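You operate a simulated robot arm through the tools that you are given. There is no shell and no other tool. Be economical: measure what you need, move in short steps, check, and stop when the job is done.

Carry out the task below with a simulated robot arm. There is one attempt and no reset: what you move stays moved.

TASK
Stack the cloth weight marked "600 g" from the counter under the picture on top of the cloth weight that says "900 g". Then fetch the yellow carton and stand it on top of the shut box of dryer sheets on the counter under the picture.
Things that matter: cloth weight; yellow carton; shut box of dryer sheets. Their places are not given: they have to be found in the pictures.

It is judged by the outcome, as a careful person would: the job done as asked, and still so three seconds after it is handed in. It fails if anything else is knocked over, pushed out of place, dropped, spilled or broken.

THE ROBOT
A 7-joint arm with a two-finger parallel gripper, fixed in place. Base frame: the origin is at the foot of the arm, x ahead of it, y to its left, z up; the work surface is at about z = 0. Lengths are in mm, angles in rad, forces in N, time in s.
With the tool pointing down near the work surface it reaches from about 240 to 620 mm from the base axis. Its first joint turns from -1.152 to 1.152 rad. Payload 2.6 kg.
Tool frame: the origin (TCP) lies between the finger pads and is the grasp point; the fingertips stand 30 mm ahead of it; z points along the fingers, y is the line along which they close. The gripper opens to 94 mm. The fingers are 28 mm wide and 10 mm thick; the gripper's body (50 by 96 mm) begins 55 mm behind the TCP.
Orientation is told as [roll, pitch, yaw] about the base's x, y, z axes, in that order, counted from this pose: with the fingers straight down and closing along the base's y, the tool's x points along the base's -x, its y along +y and its z along -z.

THE INTERFACE
- The arm moves only by the tool arm_command. Its argument "moves" is a list of rows, each a list of 3 entries, a list of its own where there are three numbers: the shift along the tool's x, y, z in mm, then the turn, a rotation vector about the tool's x, y, z in rad, then the gripper command, from -1 (fully open) to 1 (shut), values between in proportion. In form: [[[tx, ty, tz], [rx, ry, rz], claw], ...]. A call has 1 to 10 rows; each row is the pose to reach, as a shift and turn from the pose commanded when the call began, along the tool's axes at that moment. A row lasts 0.2 s, in which the tool goes at most 50 mm and 0.15 rad; a call with a longer step from one row to the next is refused whole, and so is a gripper value outside its range. A pose out of reach is approached as far as the arm can. The call stops where the force on the tool passes 40 N (or 10 N more than at its start, if that is more) or the arm is blocked; 0.2 s more then pass. The fingers move at their own pace (about 72 mm/s each) and stop on an object; they squeeze with about 36 N. The grip force told is the motor's: it shows also when the fingers shut on nothing. Time passes only in rows, and 0.2 s behind the last, so rows that repeat a pose let the fingers close. It gives the time, the measured TCP pose, the force on the tool (base axes), the opening and the grip force at its end, in the units of the frame above (readings bear some noise).
- Cameras (640 x 400 px; columns grow to the right, rows downward): "scene" is fixed at [32.7, 430.6, 565.2]; the picture's right is [-0.80, -0.61, 0.00], its down [-0.34, 0.44, -0.83] and it looks along [0.50, -0.66, -0.55] (base axes); focal length 310 px, centre (320, 200). "wrist" rides on the gripper at [-37, 0, -58] in the tool frame; the picture's right is [0.00, -1.00, 0.00], its down [0.97, 0.00, -0.24] and it looks along [0.24, 0.00, 0.97] (tool axes); focal length 218 px, centre (320, 200).
- capture(camera): a new picture of that camera. No time passes.
- locate(camera, pixels): for up to 12 pixels [column, row] of the newest picture of that camera ("zoom" is the newest enlarged one), the place [x, y, z] in the base frame of the surface seen there, good to about 3 mm. No time passes.
- inspect(camera, box): a new picture of the part [left, top, right, bottom] of that camera's present view, enlarged. No time passes.
- close_job(): hands the job in; it is judged then, once.

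Work in short steps. Measure before you move; look again where a grasp or a placing could have gone wrong, and mend it. You have 80 turns and 34 pictures in all, the two below and enlarged ones among them. Open the gripper and draw the arm clear of the work before you hand the job in, unless the task says otherwise; then end with one line.

The tools are called after "Request:" as name(argument=value, ...) on one line, values as JSON. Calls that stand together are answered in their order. arm_command: Moves the arm, as the interface text tells. Its arguments: {"type":"object","properties":{"moves":{"type":"array","items":{"type":"array"}}},"required":["moves"]} The other tools are called the same way: capture (camera) takes a picture; locate (camera, pixels) gives the place of the surface under pixels of a picture; inspect (camera, box) takes an enlarged picture of a part of a camera's view; close_job () hands the job in.

At the start:

```text
time_s: 0.0
tool_pos: [296.4, -207.7, 357.7]
ee_rot: [-0.001, 0.0, 0.0]
force: [0.0, 0.2, -0.2]
finger_gap: 94.0
gripper_force: 0.0
```

scene: 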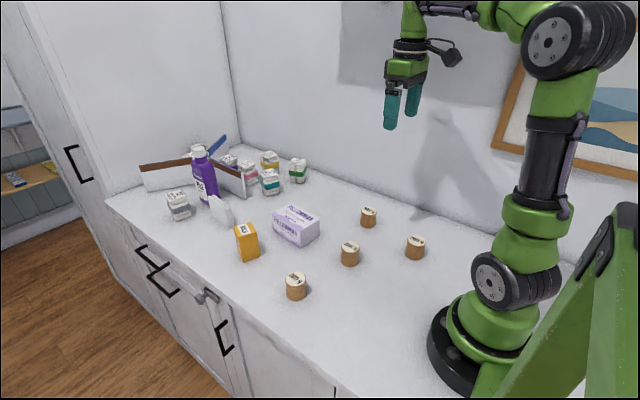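
wrist: 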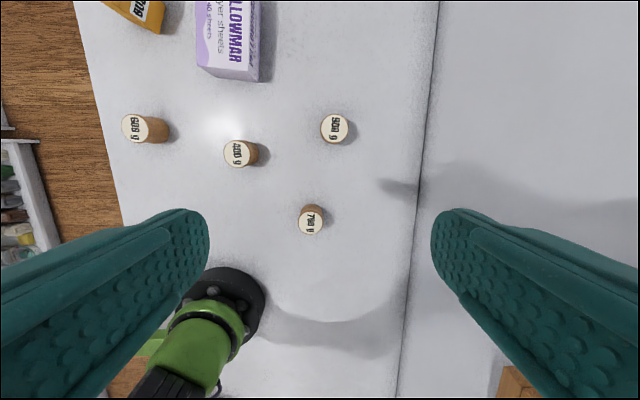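

The wrist view shows four cylindrical weights near (145,129), (240,153), (335,128) and (311,220). I'll enlarge them to read the labels.

Request:
inspect(camera="wrist", box=[100, 90, 370, 250])

Request:
inspect(camera="scene", box=[130, 120, 450, 320])

Request:
locate(camera="wrist", pixels=[[135, 129], [238, 154], [334, 129], [311, 222], [220, 50]])

Request:
locate(camera="scene", pixels=[[295, 279], [350, 246], [369, 211], [415, 240], [243, 230], [236, 228], [251, 224], [257, 234], [240, 236], [297, 220], [274, 222], [291, 206]])

```text
2.37 times, centred on (235, 170) of wrist
```

zoom: 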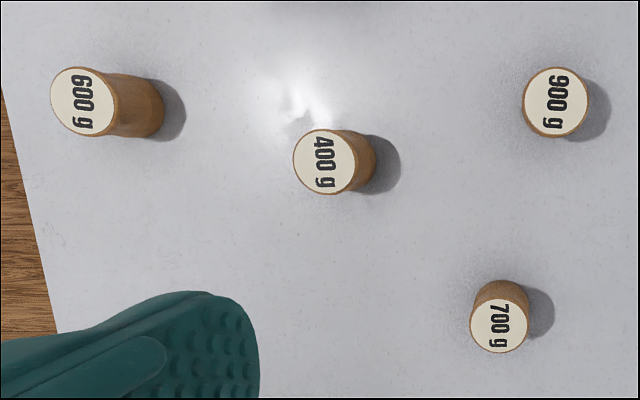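

```text
2.00 times, centred on (290, 220) of scene
```

zoom: 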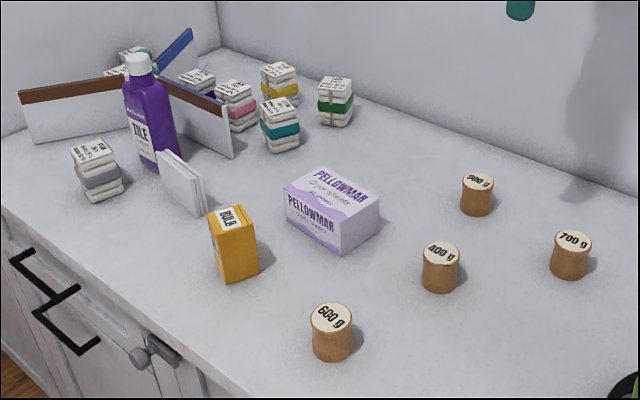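

```text
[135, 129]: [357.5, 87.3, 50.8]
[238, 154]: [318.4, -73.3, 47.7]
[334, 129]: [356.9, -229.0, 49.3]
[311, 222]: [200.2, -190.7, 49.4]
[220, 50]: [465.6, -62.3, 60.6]
```

```text
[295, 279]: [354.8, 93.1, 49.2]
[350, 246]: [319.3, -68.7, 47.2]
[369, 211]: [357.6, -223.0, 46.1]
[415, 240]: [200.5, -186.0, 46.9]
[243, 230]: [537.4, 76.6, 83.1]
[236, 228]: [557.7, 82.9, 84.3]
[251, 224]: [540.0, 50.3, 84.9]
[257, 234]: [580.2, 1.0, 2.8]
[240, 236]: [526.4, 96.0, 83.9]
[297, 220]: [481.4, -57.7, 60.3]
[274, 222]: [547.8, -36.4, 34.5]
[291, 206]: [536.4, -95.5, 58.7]
```

Weights: 600 g is at about (357, 89), top at z≈49. 900 g is at about (357, -227). I'll go above the 600 g weight.

Request:
arm_command(moves=[[[-12, 48, 0], [0, 0, 0], -1], [[-24, 96, 0], [0, 0, 0], -1], [[-36, 144, 0], [0, 0, 0], -1], [[-48, 192, 0], [0, 0, 0], -1], [[-56, 240, 0], [0, 0, 0], -1], [[-61, 285, 0], [0, 0, 0], -1], [[-61, 297, 40], [0, 0, 0], -1], [[-61, 297, 90], [0, 0, 0], -1], [[-61, 297, 140], [0, 0, 0], -1], [[-61, 297, 180], [0, 0, 0], -1]])

Request:
capture(camera="wrist")

```text
time_s: 2.2
tool_pos: [358.3, 92.2, 177.0]
ee_rot: [0.001, -0.001, 0.0]
force: [-0.4, -0.6, 0.4]
finger_gap: 93.9
gripper_force: 0.0
```

```text
29 pictures are left
```

wrist: 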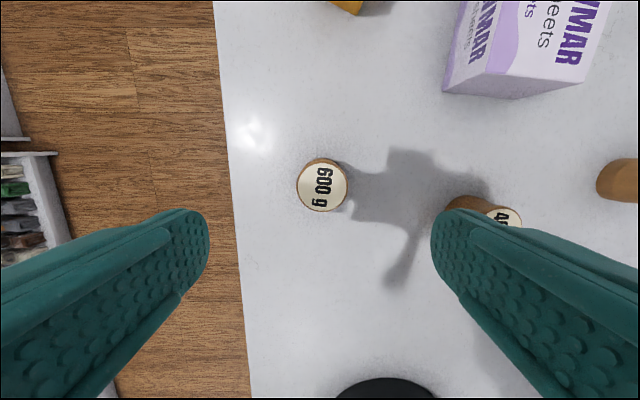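

The 600 g top spans roughly (297–348, 160–212). I'll measure its edges.

Request:
locate(camera="wrist", pixels=[[323, 188], [300, 188], [345, 188], [323, 166], [323, 209]])

```text
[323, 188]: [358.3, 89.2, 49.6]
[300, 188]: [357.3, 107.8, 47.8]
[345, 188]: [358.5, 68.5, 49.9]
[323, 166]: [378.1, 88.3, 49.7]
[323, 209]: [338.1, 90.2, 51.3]
```

Its centre is (358, 88.5), diameter about 42. I'll shift y by -3.5, go down to z≈38 and close.

Request:
arm_command(moves=[[[0, -3.5, 40], [0, 0, 0], -1], [[0, -3.5, 80], [0, 0, 0], -1], [[0, -3.5, 115], [0, 0, 0], -1], [[0, -3.5, 139], [0, 0, 0], -1], [[0, -3.5, 139], [0, 0, 0], -1], [[0, -3.5, 139], [0, 0, 0], 1], [[0, -3.5, 139], [0, 0, 0], 1], [[0, -3.5, 139], [0, 0, 0], 1], [[0, -3.5, 139], [0, 0, 0], 1]])

```text
time_s: 4.2
tool_pos: [358.1, 87.5, 38.4]
ee_rot: [0.0, 0.001, 0.0]
force: [0.0, -0.2, 0.4]
finger_gap: 46.0
gripper_force: 36.1
```

Gripped (gap 46). I'll lift to z≈158 and carry it toward the 900 g weight.

Request:
arm_command(moves=[[[0, 0, -30], [0, 0, 0], 1], [[0, 0, -75], [0, 0, 0], 1], [[0, 0, -120], [0, 0, 0], 1], [[0, -45, -120], [0, 0, 0], 1], [[0, -90, -120], [0, 0, 0], 1], [[0, -135, -120], [0, 0, 0], 1], [[0, -180, -120], [0, 0, 0], 1], [[0, -225, -120], [0, 0, 0], 1], [[0, -250, -120], [0, 0, 0], 1], [[0, -250, -120], [0, 0, 0], 1]])

Request:
capture(camera="wrist")

Request:
capture(camera="scene")

```text
time_s: 6.4
tool_pos: [355.8, -165.3, 158.4]
ee_rot: [0.0, -0.001, 0.0]
force: [-0.1, 1.5, -3.2]
finger_gap: 45.9
gripper_force: 36.1
```

```text
28 pictures are left
```

wrist: 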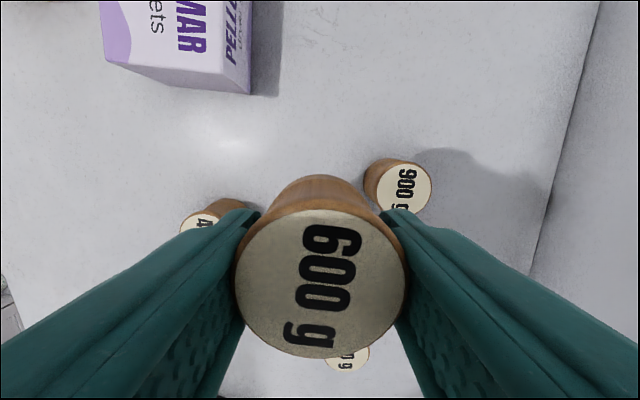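

```text
27 pictures are left
```

scene: 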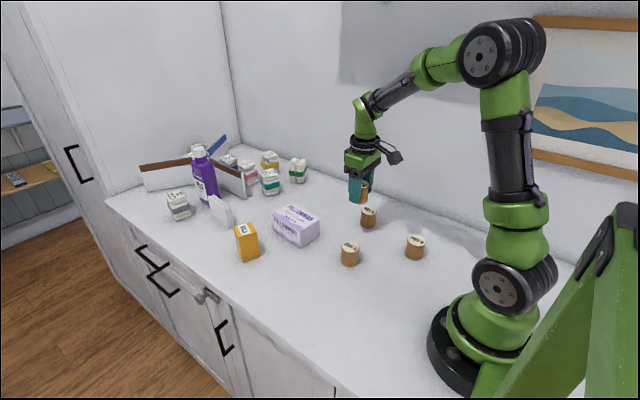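

The 900 g top is partly visible around (405,186). I'll locate its edges and the held weight's top.

Request:
locate(camera="wrist", pixels=[[404, 186], [379, 188], [429, 188], [404, 163], [320, 285], [240, 285], [400, 285], [320, 214], [320, 354]])

Request:
locate(camera="scene", pixels=[[369, 211], [363, 210], [376, 211], [369, 208], [369, 214]])

```text
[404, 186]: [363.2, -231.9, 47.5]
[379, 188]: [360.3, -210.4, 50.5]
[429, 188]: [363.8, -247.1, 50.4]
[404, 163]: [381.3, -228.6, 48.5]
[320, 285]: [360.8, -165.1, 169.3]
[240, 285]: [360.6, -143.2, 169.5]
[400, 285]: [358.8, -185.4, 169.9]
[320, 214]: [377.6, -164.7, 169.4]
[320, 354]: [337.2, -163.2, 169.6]
```

```text
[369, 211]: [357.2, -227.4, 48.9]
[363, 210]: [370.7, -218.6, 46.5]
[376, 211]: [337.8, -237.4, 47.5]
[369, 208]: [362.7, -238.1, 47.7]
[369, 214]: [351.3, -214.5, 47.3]
```

The held weight's centre is about (357.5, -164) and the 900 g centre about (358.5, -228.5). I'll shift by (+1, -64) and descend most of the way.

Request:
arm_command(moves=[[[-1, -32, 0], [0, 0, 0], 1], [[-1, -64, 0], [0, 0, 0], 1], [[-1, -64, 25], [0, 0, 0], 1], [[-1, -64, 50], [0, 0, 0], 1], [[-1, -64, 60], [0, 0, 0], 1], [[-1, -64, 60], [0, 0, 0], 1]])

Request:
inspect(camera="scene", box=[329, 170, 409, 240])

Request:
capture(camera="wrist")

```text
time_s: 7.8
tool_pos: [357.9, -228.2, 97.4]
ee_rot: [0.001, 0.0, 0.001]
force: [-0.1, -0.1, -3.7]
finger_gap: 45.7
gripper_force: 35.6
```

```text
5.71 times, centred on (369, 205) of scene
```

zoom: 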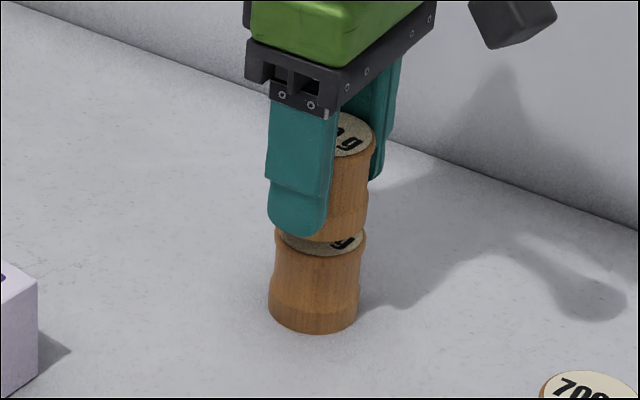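

```text
25 pictures are left
```

wrist: 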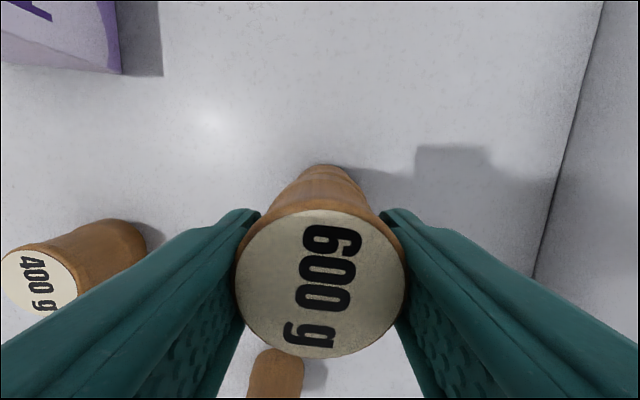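

It is aligned in both views, with about 9 mm left. I'll lower in small steps.

Request:
arm_command(moves=[[[0, 0, 4], [0, 0, 0], 1], [[0, 0, 7], [0, 0, 0], 1], [[0, 0, 8.5], [0, 0, 0], 1], [[0, 0, 8.5], [0, 0, 0], 1]])

```text
time_s: 8.8
tool_pos: [357.8, -228.1, 89.5]
ee_rot: [0.001, 0.0, 0.0]
force: [-0.1, 0.7, -3.9]
finger_gap: 45.9
gripper_force: 36.0
```

No contact yet. I'll go down further by millimetres.

Request:
arm_command(moves=[[[0, 0, 1], [0, 0, 0], 1], [[0, 0, 1], [0, 0, 0], 1]])

Request:
inspect(camera="scene", box=[339, 185, 399, 235])

```text
time_s: 9.4
tool_pos: [357.7, -226.6, 87.9]
ee_rot: [0.001, 0.001, -0.002]
force: [-0.3, 0.1, -3.7]
finger_gap: 45.6
gripper_force: 36.4
```

```text
8.00 times, centred on (369, 210) of scene
```

zoom: 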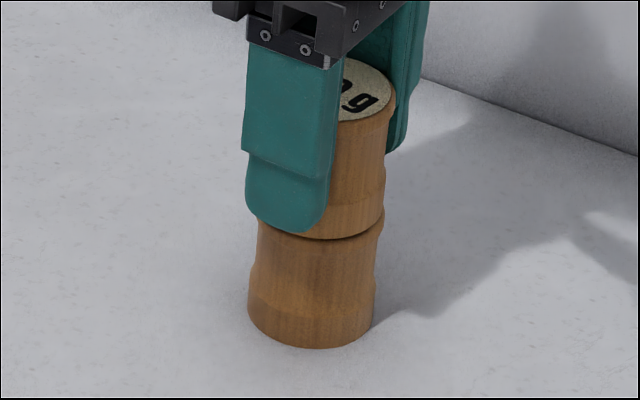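

Nearly touching and aligned. Another 1–2 mm until the force changes.

Request:
arm_command(moves=[[[0, 0, 0.7], [0, 0, 0], 1], [[0, 0, 0.7], [0, 0, 0], 1]])

```text
time_s: 10.0
tool_pos: [357.9, -226.9, 88.3]
ee_rot: [0.0, 0.002, 0.001]
force: [-0.2, 0.2, -3.4]
finger_gap: 46.0
gripper_force: 36.2
```

Request:
arm_command(moves=[[[0, 0, 0.8], [0, 0, 0], 1], [[0, 0, 1.2], [0, 0, 0], 1], [[0, 0, 1.2], [0, 0, 0], 1]])

```text
time_s: 10.8
tool_pos: [358.5, -228.5, 86.5]
ee_rot: [0.0, -0.001, 0.001]
force: [0.0, 0.1, -2.9]
finger_gap: 45.5
gripper_force: 35.9
```

The force is still about the held weight, so I'll take another small step down.

Request:
arm_command(moves=[[[0, 0, 0.7], [0, 0, 0], 1], [[0, 0, 1.0], [0, 0, 0], 1], [[0, 0, 1.0], [0, 0, 0], 1]])

```text
time_s: 11.6
tool_pos: [359.2, -227.4, 84.9]
ee_rot: [-0.001, 0.001, -0.002]
force: [0.1, 0.0, -2.8]
finger_gap: 45.8
gripper_force: 36.3
```

Request:
arm_command(moves=[[[0, 0, 0.7], [0, 0, 0], 1], [[0, 0, 1.0], [0, 0, 0], 1], [[0, 0, 1.0], [0, 0, 0], 1]])

Request:
inspect(camera="scene", box=[339, 185, 399, 235])

```text
time_s: 12.4
tool_pos: [359.7, -227.3, 85.3]
ee_rot: [-0.002, -0.003, 0.0]
force: [-3.0, 2.6, 13.1]
finger_gap: 45.6
gripper_force: 35.6
```

```text
8.00 times, centred on (369, 210) of scene
```

zoom: 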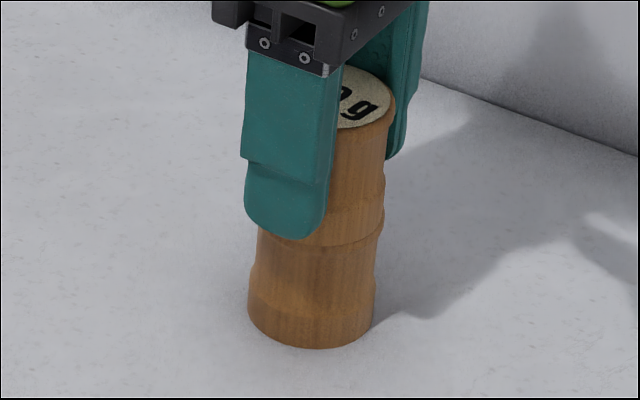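

Contact (+13 N) and seated. I'll open and lift straight up.

Request:
arm_command(moves=[[[0, 0, -0.5], [0, 0, 0], 1], [[0, 0, -0.5], [0, 0, 0], -0.6], [[0, 0, -0.5], [0, 0, 0], -0.8], [[0, 0, -0.5], [0, 0, 0], -0.8], [[0, 0, -30], [0, 0, 0], -0.8], [[0, 0, -70], [0, 0, 0], -0.8], [[0, 0, -115], [0, 0, 0], -0.8]])

Request:
inspect(camera="scene", box=[339, 185, 399, 235])

Request:
inspect(camera="scene", box=[200, 180, 340, 270])

```text
time_s: 14.0
tool_pos: [358.4, -226.7, 199.0]
ee_rot: [-0.001, 0.0, 0.001]
force: [0.4, -0.3, 0.6]
finger_gap: 84.5
gripper_force: 0.0
```

```text
8.00 times, centred on (369, 210) of scene
```

zoom: 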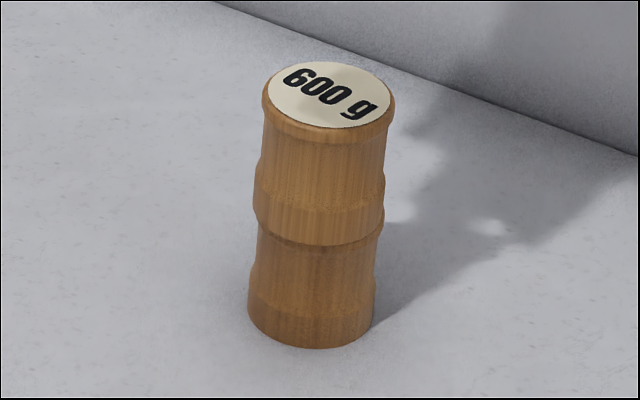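

```text
4.44 times, centred on (270, 225) of scene
```

zoom: 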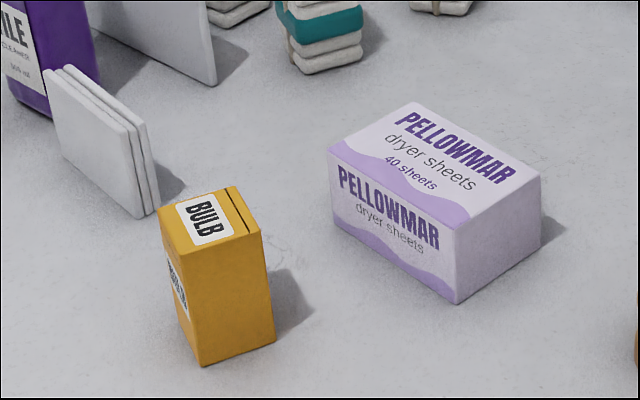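

The stack stands well. The yellow carton (BULB) and the shut dryer sheets box are visible. I'll move to view them from above.

Request:
arm_command(moves=[[[0, 0, -40], [0, 0, 0], -1], [[-20, 40, -60], [0, 0, 0], -1], [[-40, 80, -70], [0, 0, 0], -1], [[-60, 120, -70], [0, 0, 0], -1], [[-80, 160, -70], [0, 0, 0], -1], [[-95, 200, -70], [0, 0, 0], -1], [[-110, 240, -70], [0, 0, 0], -1], [[-120, 260, -70], [0, 0, 0], -1], [[-120, 260, -70], [0, 0, 0], -1]])

Request:
capture(camera="wrist")

```text
time_s: 16.0
tool_pos: [477.9, 34.0, 269.4]
ee_rot: [-0.001, 0.001, 0.0]
force: [0.1, -0.3, 0.3]
finger_gap: 94.1
gripper_force: 0.0
```

```text
20 pictures are left
```

wrist: 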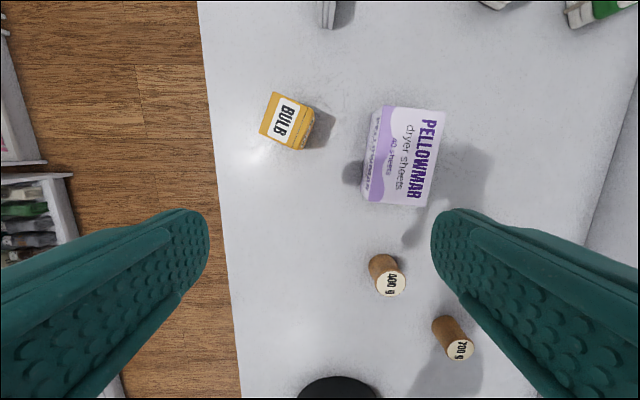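

Request:
inspect(camera="wrist", box=[240, 70, 464, 210])

```text
2.86 times, centred on (352, 140) of wrist
```

zoom: 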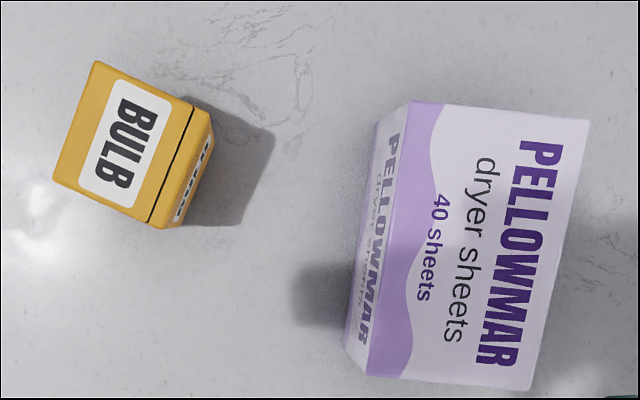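

Carton top corners in the zoom are about (97,63), (55,183), (162,227) and (207,109). Box top corners are about (410,102), (589,120), (531,389) and (366,375).

Request:
locate(camera="zoom", pixels=[[99, 67], [59, 181], [158, 222], [203, 112], [130, 145], [413, 106], [584, 124], [527, 384], [370, 371], [475, 245], [575, 250], [450, 378]])

```text
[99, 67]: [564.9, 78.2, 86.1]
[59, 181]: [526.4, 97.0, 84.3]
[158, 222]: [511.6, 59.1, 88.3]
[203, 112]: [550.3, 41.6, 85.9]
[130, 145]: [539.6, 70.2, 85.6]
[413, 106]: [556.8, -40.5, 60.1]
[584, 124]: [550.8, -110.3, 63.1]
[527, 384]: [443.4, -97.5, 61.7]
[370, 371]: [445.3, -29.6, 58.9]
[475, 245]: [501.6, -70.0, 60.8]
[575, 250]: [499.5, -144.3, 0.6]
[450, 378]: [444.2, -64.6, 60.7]
```

Carton centre is about (538, 69), top z 86, yaw ≈ -0.41 rad, about 43 mm wide. I'll go above it, turned to match.

Request:
arm_command(moves=[[[-20, 12, 0], [0, 0, 0.14], -1], [[-40, 24, 0], [0, 0, 0.28], -1], [[-60.4, 35, 0], [0, 0, 0.41], -1], [[-60.4, 35, 45], [0, 0, 0.41], -1], [[-60.4, 35, 90], [0, 0, 0.41], -1], [[-60.4, 35, 110], [0, 0, 0.41], -1], [[-60.4, 35, 110], [0, 0, 0.41], -1]])

Request:
capture(camera="wrist")

```text
time_s: 17.6
tool_pos: [538.2, 67.5, 159.1]
ee_rot: [-0.001, 0.0, -0.41]
force: [0.1, 0.1, 0.0]
finger_gap: 94.1
gripper_force: 0.1
```

```text
18 pictures are left
```

wrist: 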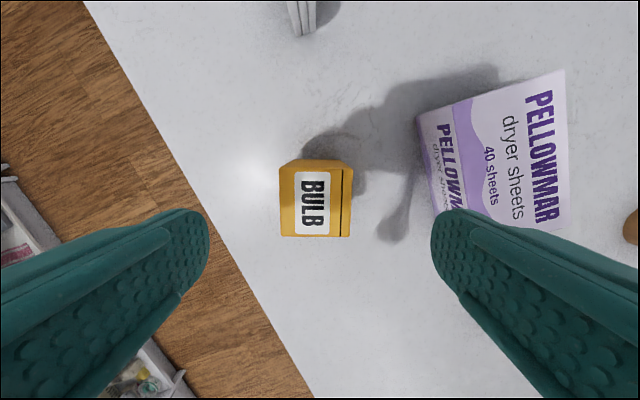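

The carton is square to the tool and nearly centred. I'll check its centre.

Request:
locate(camera="wrist", pixels=[[283, 172], [349, 173], [347, 233], [284, 233], [316, 203]])

```text
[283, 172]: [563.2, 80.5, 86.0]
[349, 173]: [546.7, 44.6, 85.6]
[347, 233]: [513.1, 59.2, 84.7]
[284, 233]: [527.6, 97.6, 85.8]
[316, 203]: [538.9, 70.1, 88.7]
```

Centre (537.7, 70.5): I'll shift about 2 mm along tool y, descend to z≈55 and close.

Request:
arm_command(moves=[[[0, 2, 35], [0, 0, 0], -1], [[0, 2, 70], [0, 0, 0], -1], [[0, 2, 95], [0, 0, 0], -1], [[0, 2, 104], [0, 0, 0], -1], [[0, 2, 104], [0, 0, 0], -1], [[0, 2, 104], [0, 0, 0], 0.5], [[0, 2, 104], [0, 0, 0], 0.5], [[0, 2, 104], [0, 0, 0], 0.5], [[0, 2, 104], [0, 0, 0], 0.5]])

```text
time_s: 19.6
tool_pos: [538.4, 70.0, 55.2]
ee_rot: [0.0, 0.0, -0.41]
force: [-0.8, -0.6, -0.9]
finger_gap: 49.6
gripper_force: 36.2
```

Gripped. I'll lift 120 mm, then move over the box centre (499, -69.5) and turn to the box's yaw (-0.11).

Request:
arm_command(moves=[[[0, 0, -20], [0, 0, 0], 0.5], [[0, 0, -60], [0, 0, 0], 0.5], [[0, 0, -100], [0, 0, 0], 0.5], [[0, 0, -120], [0, 0, 0], 0.5], [[-5, -36, -120], [0, 0, -0.08], 0.5], [[-10, -72, -120], [0, 0, -0.15], 0.5], [[-15, -108, -120], [0, 0, -0.23], 0.5], [[-18, -130, -120], [0, 0, -0.3], 0.5], [[-20, -143.5, -120], [0, 0, -0.3], 0.5], [[-20, -143.5, -120], [0, 0, -0.3], 0.5]])

Request:
capture(camera="wrist")

Request:
inspect(camera="scene", box=[240, 140, 368, 260])

```text
time_s: 21.8
tool_pos: [500.4, -70.9, 175.9]
ee_rot: [-0.001, 0.002, -0.107]
force: [-0.4, -0.5, 0.4]
finger_gap: 49.3
gripper_force: 36.5
```

```text
17 pictures are left
```

wrist: 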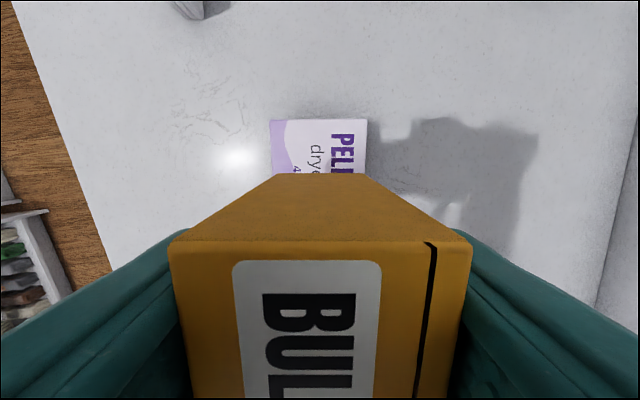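

```text
3.33 times, centred on (304, 200) of scene
```

zoom: 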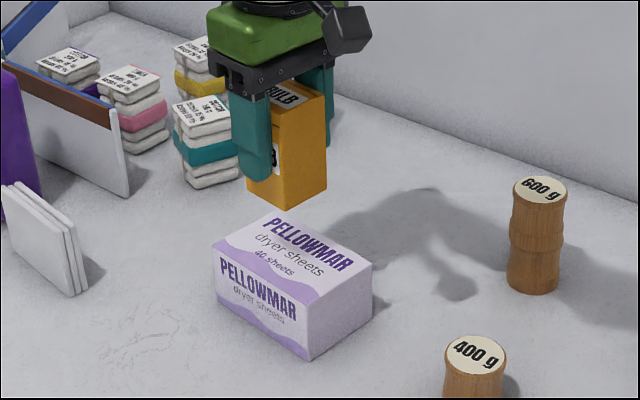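

The carton is aligned over the box. Its bottom is at about z 120 and the box top at about 61. I'll lower 54 mm and look.

Request:
arm_command(moves=[[[0, 0, 25], [0, 0, 0], 0.5], [[0, 0, 42], [0, 0, 0], 0.5], [[0, 0, 50], [0, 0, 0], 0.5], [[0, 0, 54], [0, 0, 0], 0.5], [[0, 0, 54], [0, 0, 0], 0.5]])

Request:
inspect(camera="scene", box=[256, 160, 352, 250])

```text
time_s: 23.0
tool_pos: [501.2, -70.5, 122.1]
ee_rot: [0.002, -0.003, -0.11]
force: [0.0, -0.4, -1.0]
finger_gap: 49.4
gripper_force: 35.9
```

```text
4.44 times, centred on (304, 205) of scene
```

zoom: 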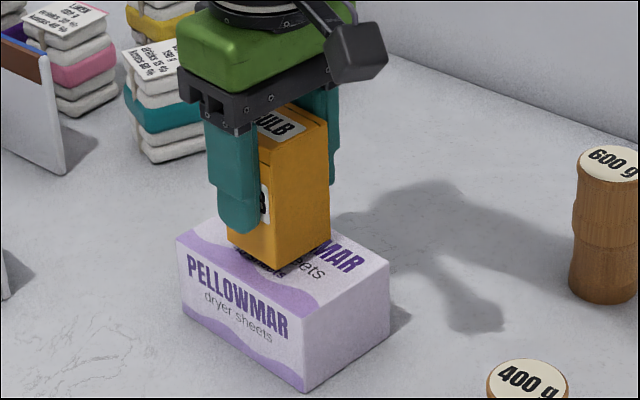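

Just above the box top and well centred. I'll lower in small steps and watch the force.

Request:
arm_command(moves=[[[0, 0, 1.5], [0, 0, 0], 0.5], [[0, 0, 3], [0, 0, 0], 0.5], [[0, 0, 4], [0, 0, 0], 0.5], [[0, 0, 4], [0, 0, 0], 0.5]])

```text
time_s: 24.0
tool_pos: [500.5, -69.8, 117.2]
ee_rot: [0.0, -0.001, -0.11]
force: [0.1, -0.5, -0.3]
finger_gap: 49.5
gripper_force: 35.2
```

Request:
arm_command(moves=[[[0, 0, 0.7], [0, 0, 0], 0.5], [[0, 0, 1.2], [0, 0, 0], 0.5], [[0, 0, 1.2], [0, 0, 0], 0.5]])

```text
time_s: 24.8
tool_pos: [500.8, -70.4, 115.7]
ee_rot: [0.0, 0.0, -0.11]
force: [-0.7, 0.6, -0.6]
finger_gap: 49.5
gripper_force: 35.9
```

Request:
arm_command(moves=[[[0, 0, 0.7], [0, 0, 0], 0.5], [[0, 0, 1.2], [0, 0, 0], 0.5], [[0, 0, 1.2], [0, 0, 0], 0.5]])

Request:
inspect(camera="scene", box=[272, 185, 336, 245])

```text
time_s: 25.6
tool_pos: [500.6, -70.1, 115.0]
ee_rot: [0.0, 0.0, -0.108]
force: [-1.6, 0.1, 3.8]
finger_gap: 49.4
gripper_force: 36.1
```

```text
6.67 times, centred on (304, 215) of scene
```

zoom: 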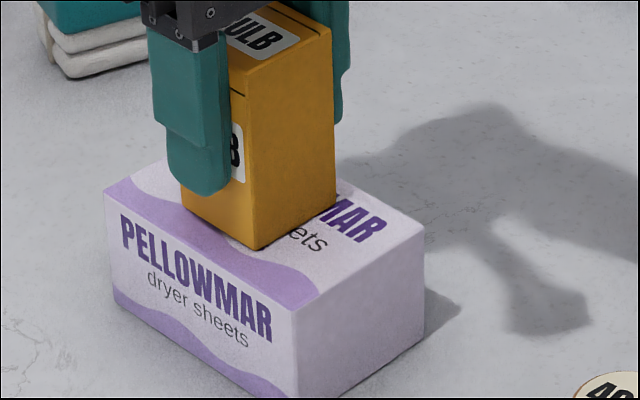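

Contact (about 4 N). I'll release and withdraw straight up.

Request:
arm_command(moves=[[[0, 0, 0], [0, 0, 0], 0.2], [[0, 0, 0], [0, 0, 0], -0.5], [[0, 0, 0], [0, 0, 0], -0.9], [[0, 0, 0], [0, 0, 0], -0.9], [[0, 0, 0], [0, 0, 0], -0.9], [[0, 0, -30], [0, 0, 0], -0.9], [[0, 0, -70], [0, 0, 0], -0.9], [[0, 0, -115], [0, 0, 0], -0.9], [[30, 0, -150], [0, 0, 0], -0.9], [[70, 0, -170], [0, 0, 0], -0.9]])

Request:
capture(camera="scene")

Request:
inspect(camera="scene", box=[256, 160, 396, 250])

```text
time_s: 27.8
tool_pos: [430.4, -62.7, 286.8]
ee_rot: [0.0, 0.0, -0.11]
force: [-0.3, -0.2, 0.3]
finger_gap: 89.1
gripper_force: 0.1
```

```text
13 pictures are left
```

scene: 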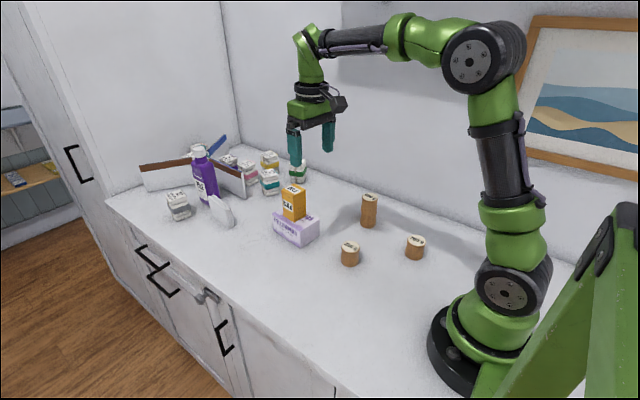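

```text
4.44 times, centred on (326, 205) of scene
```

zoom: 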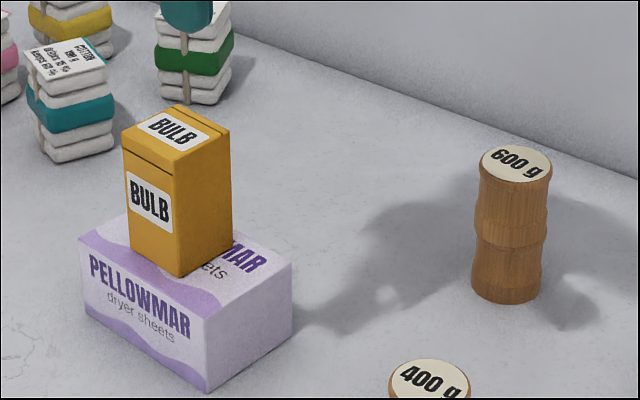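

Both stacks are upright, the gripper is open and the arm is clear, so I'm handing it in.

Request:
close_job()

```text
The job is handed in.
```

The 600 g weight is stacked on the 900 g weight, the yellow carton stands on the shut dryer-sheets box, and the last pictures showed both upright and nothing else disturbed.
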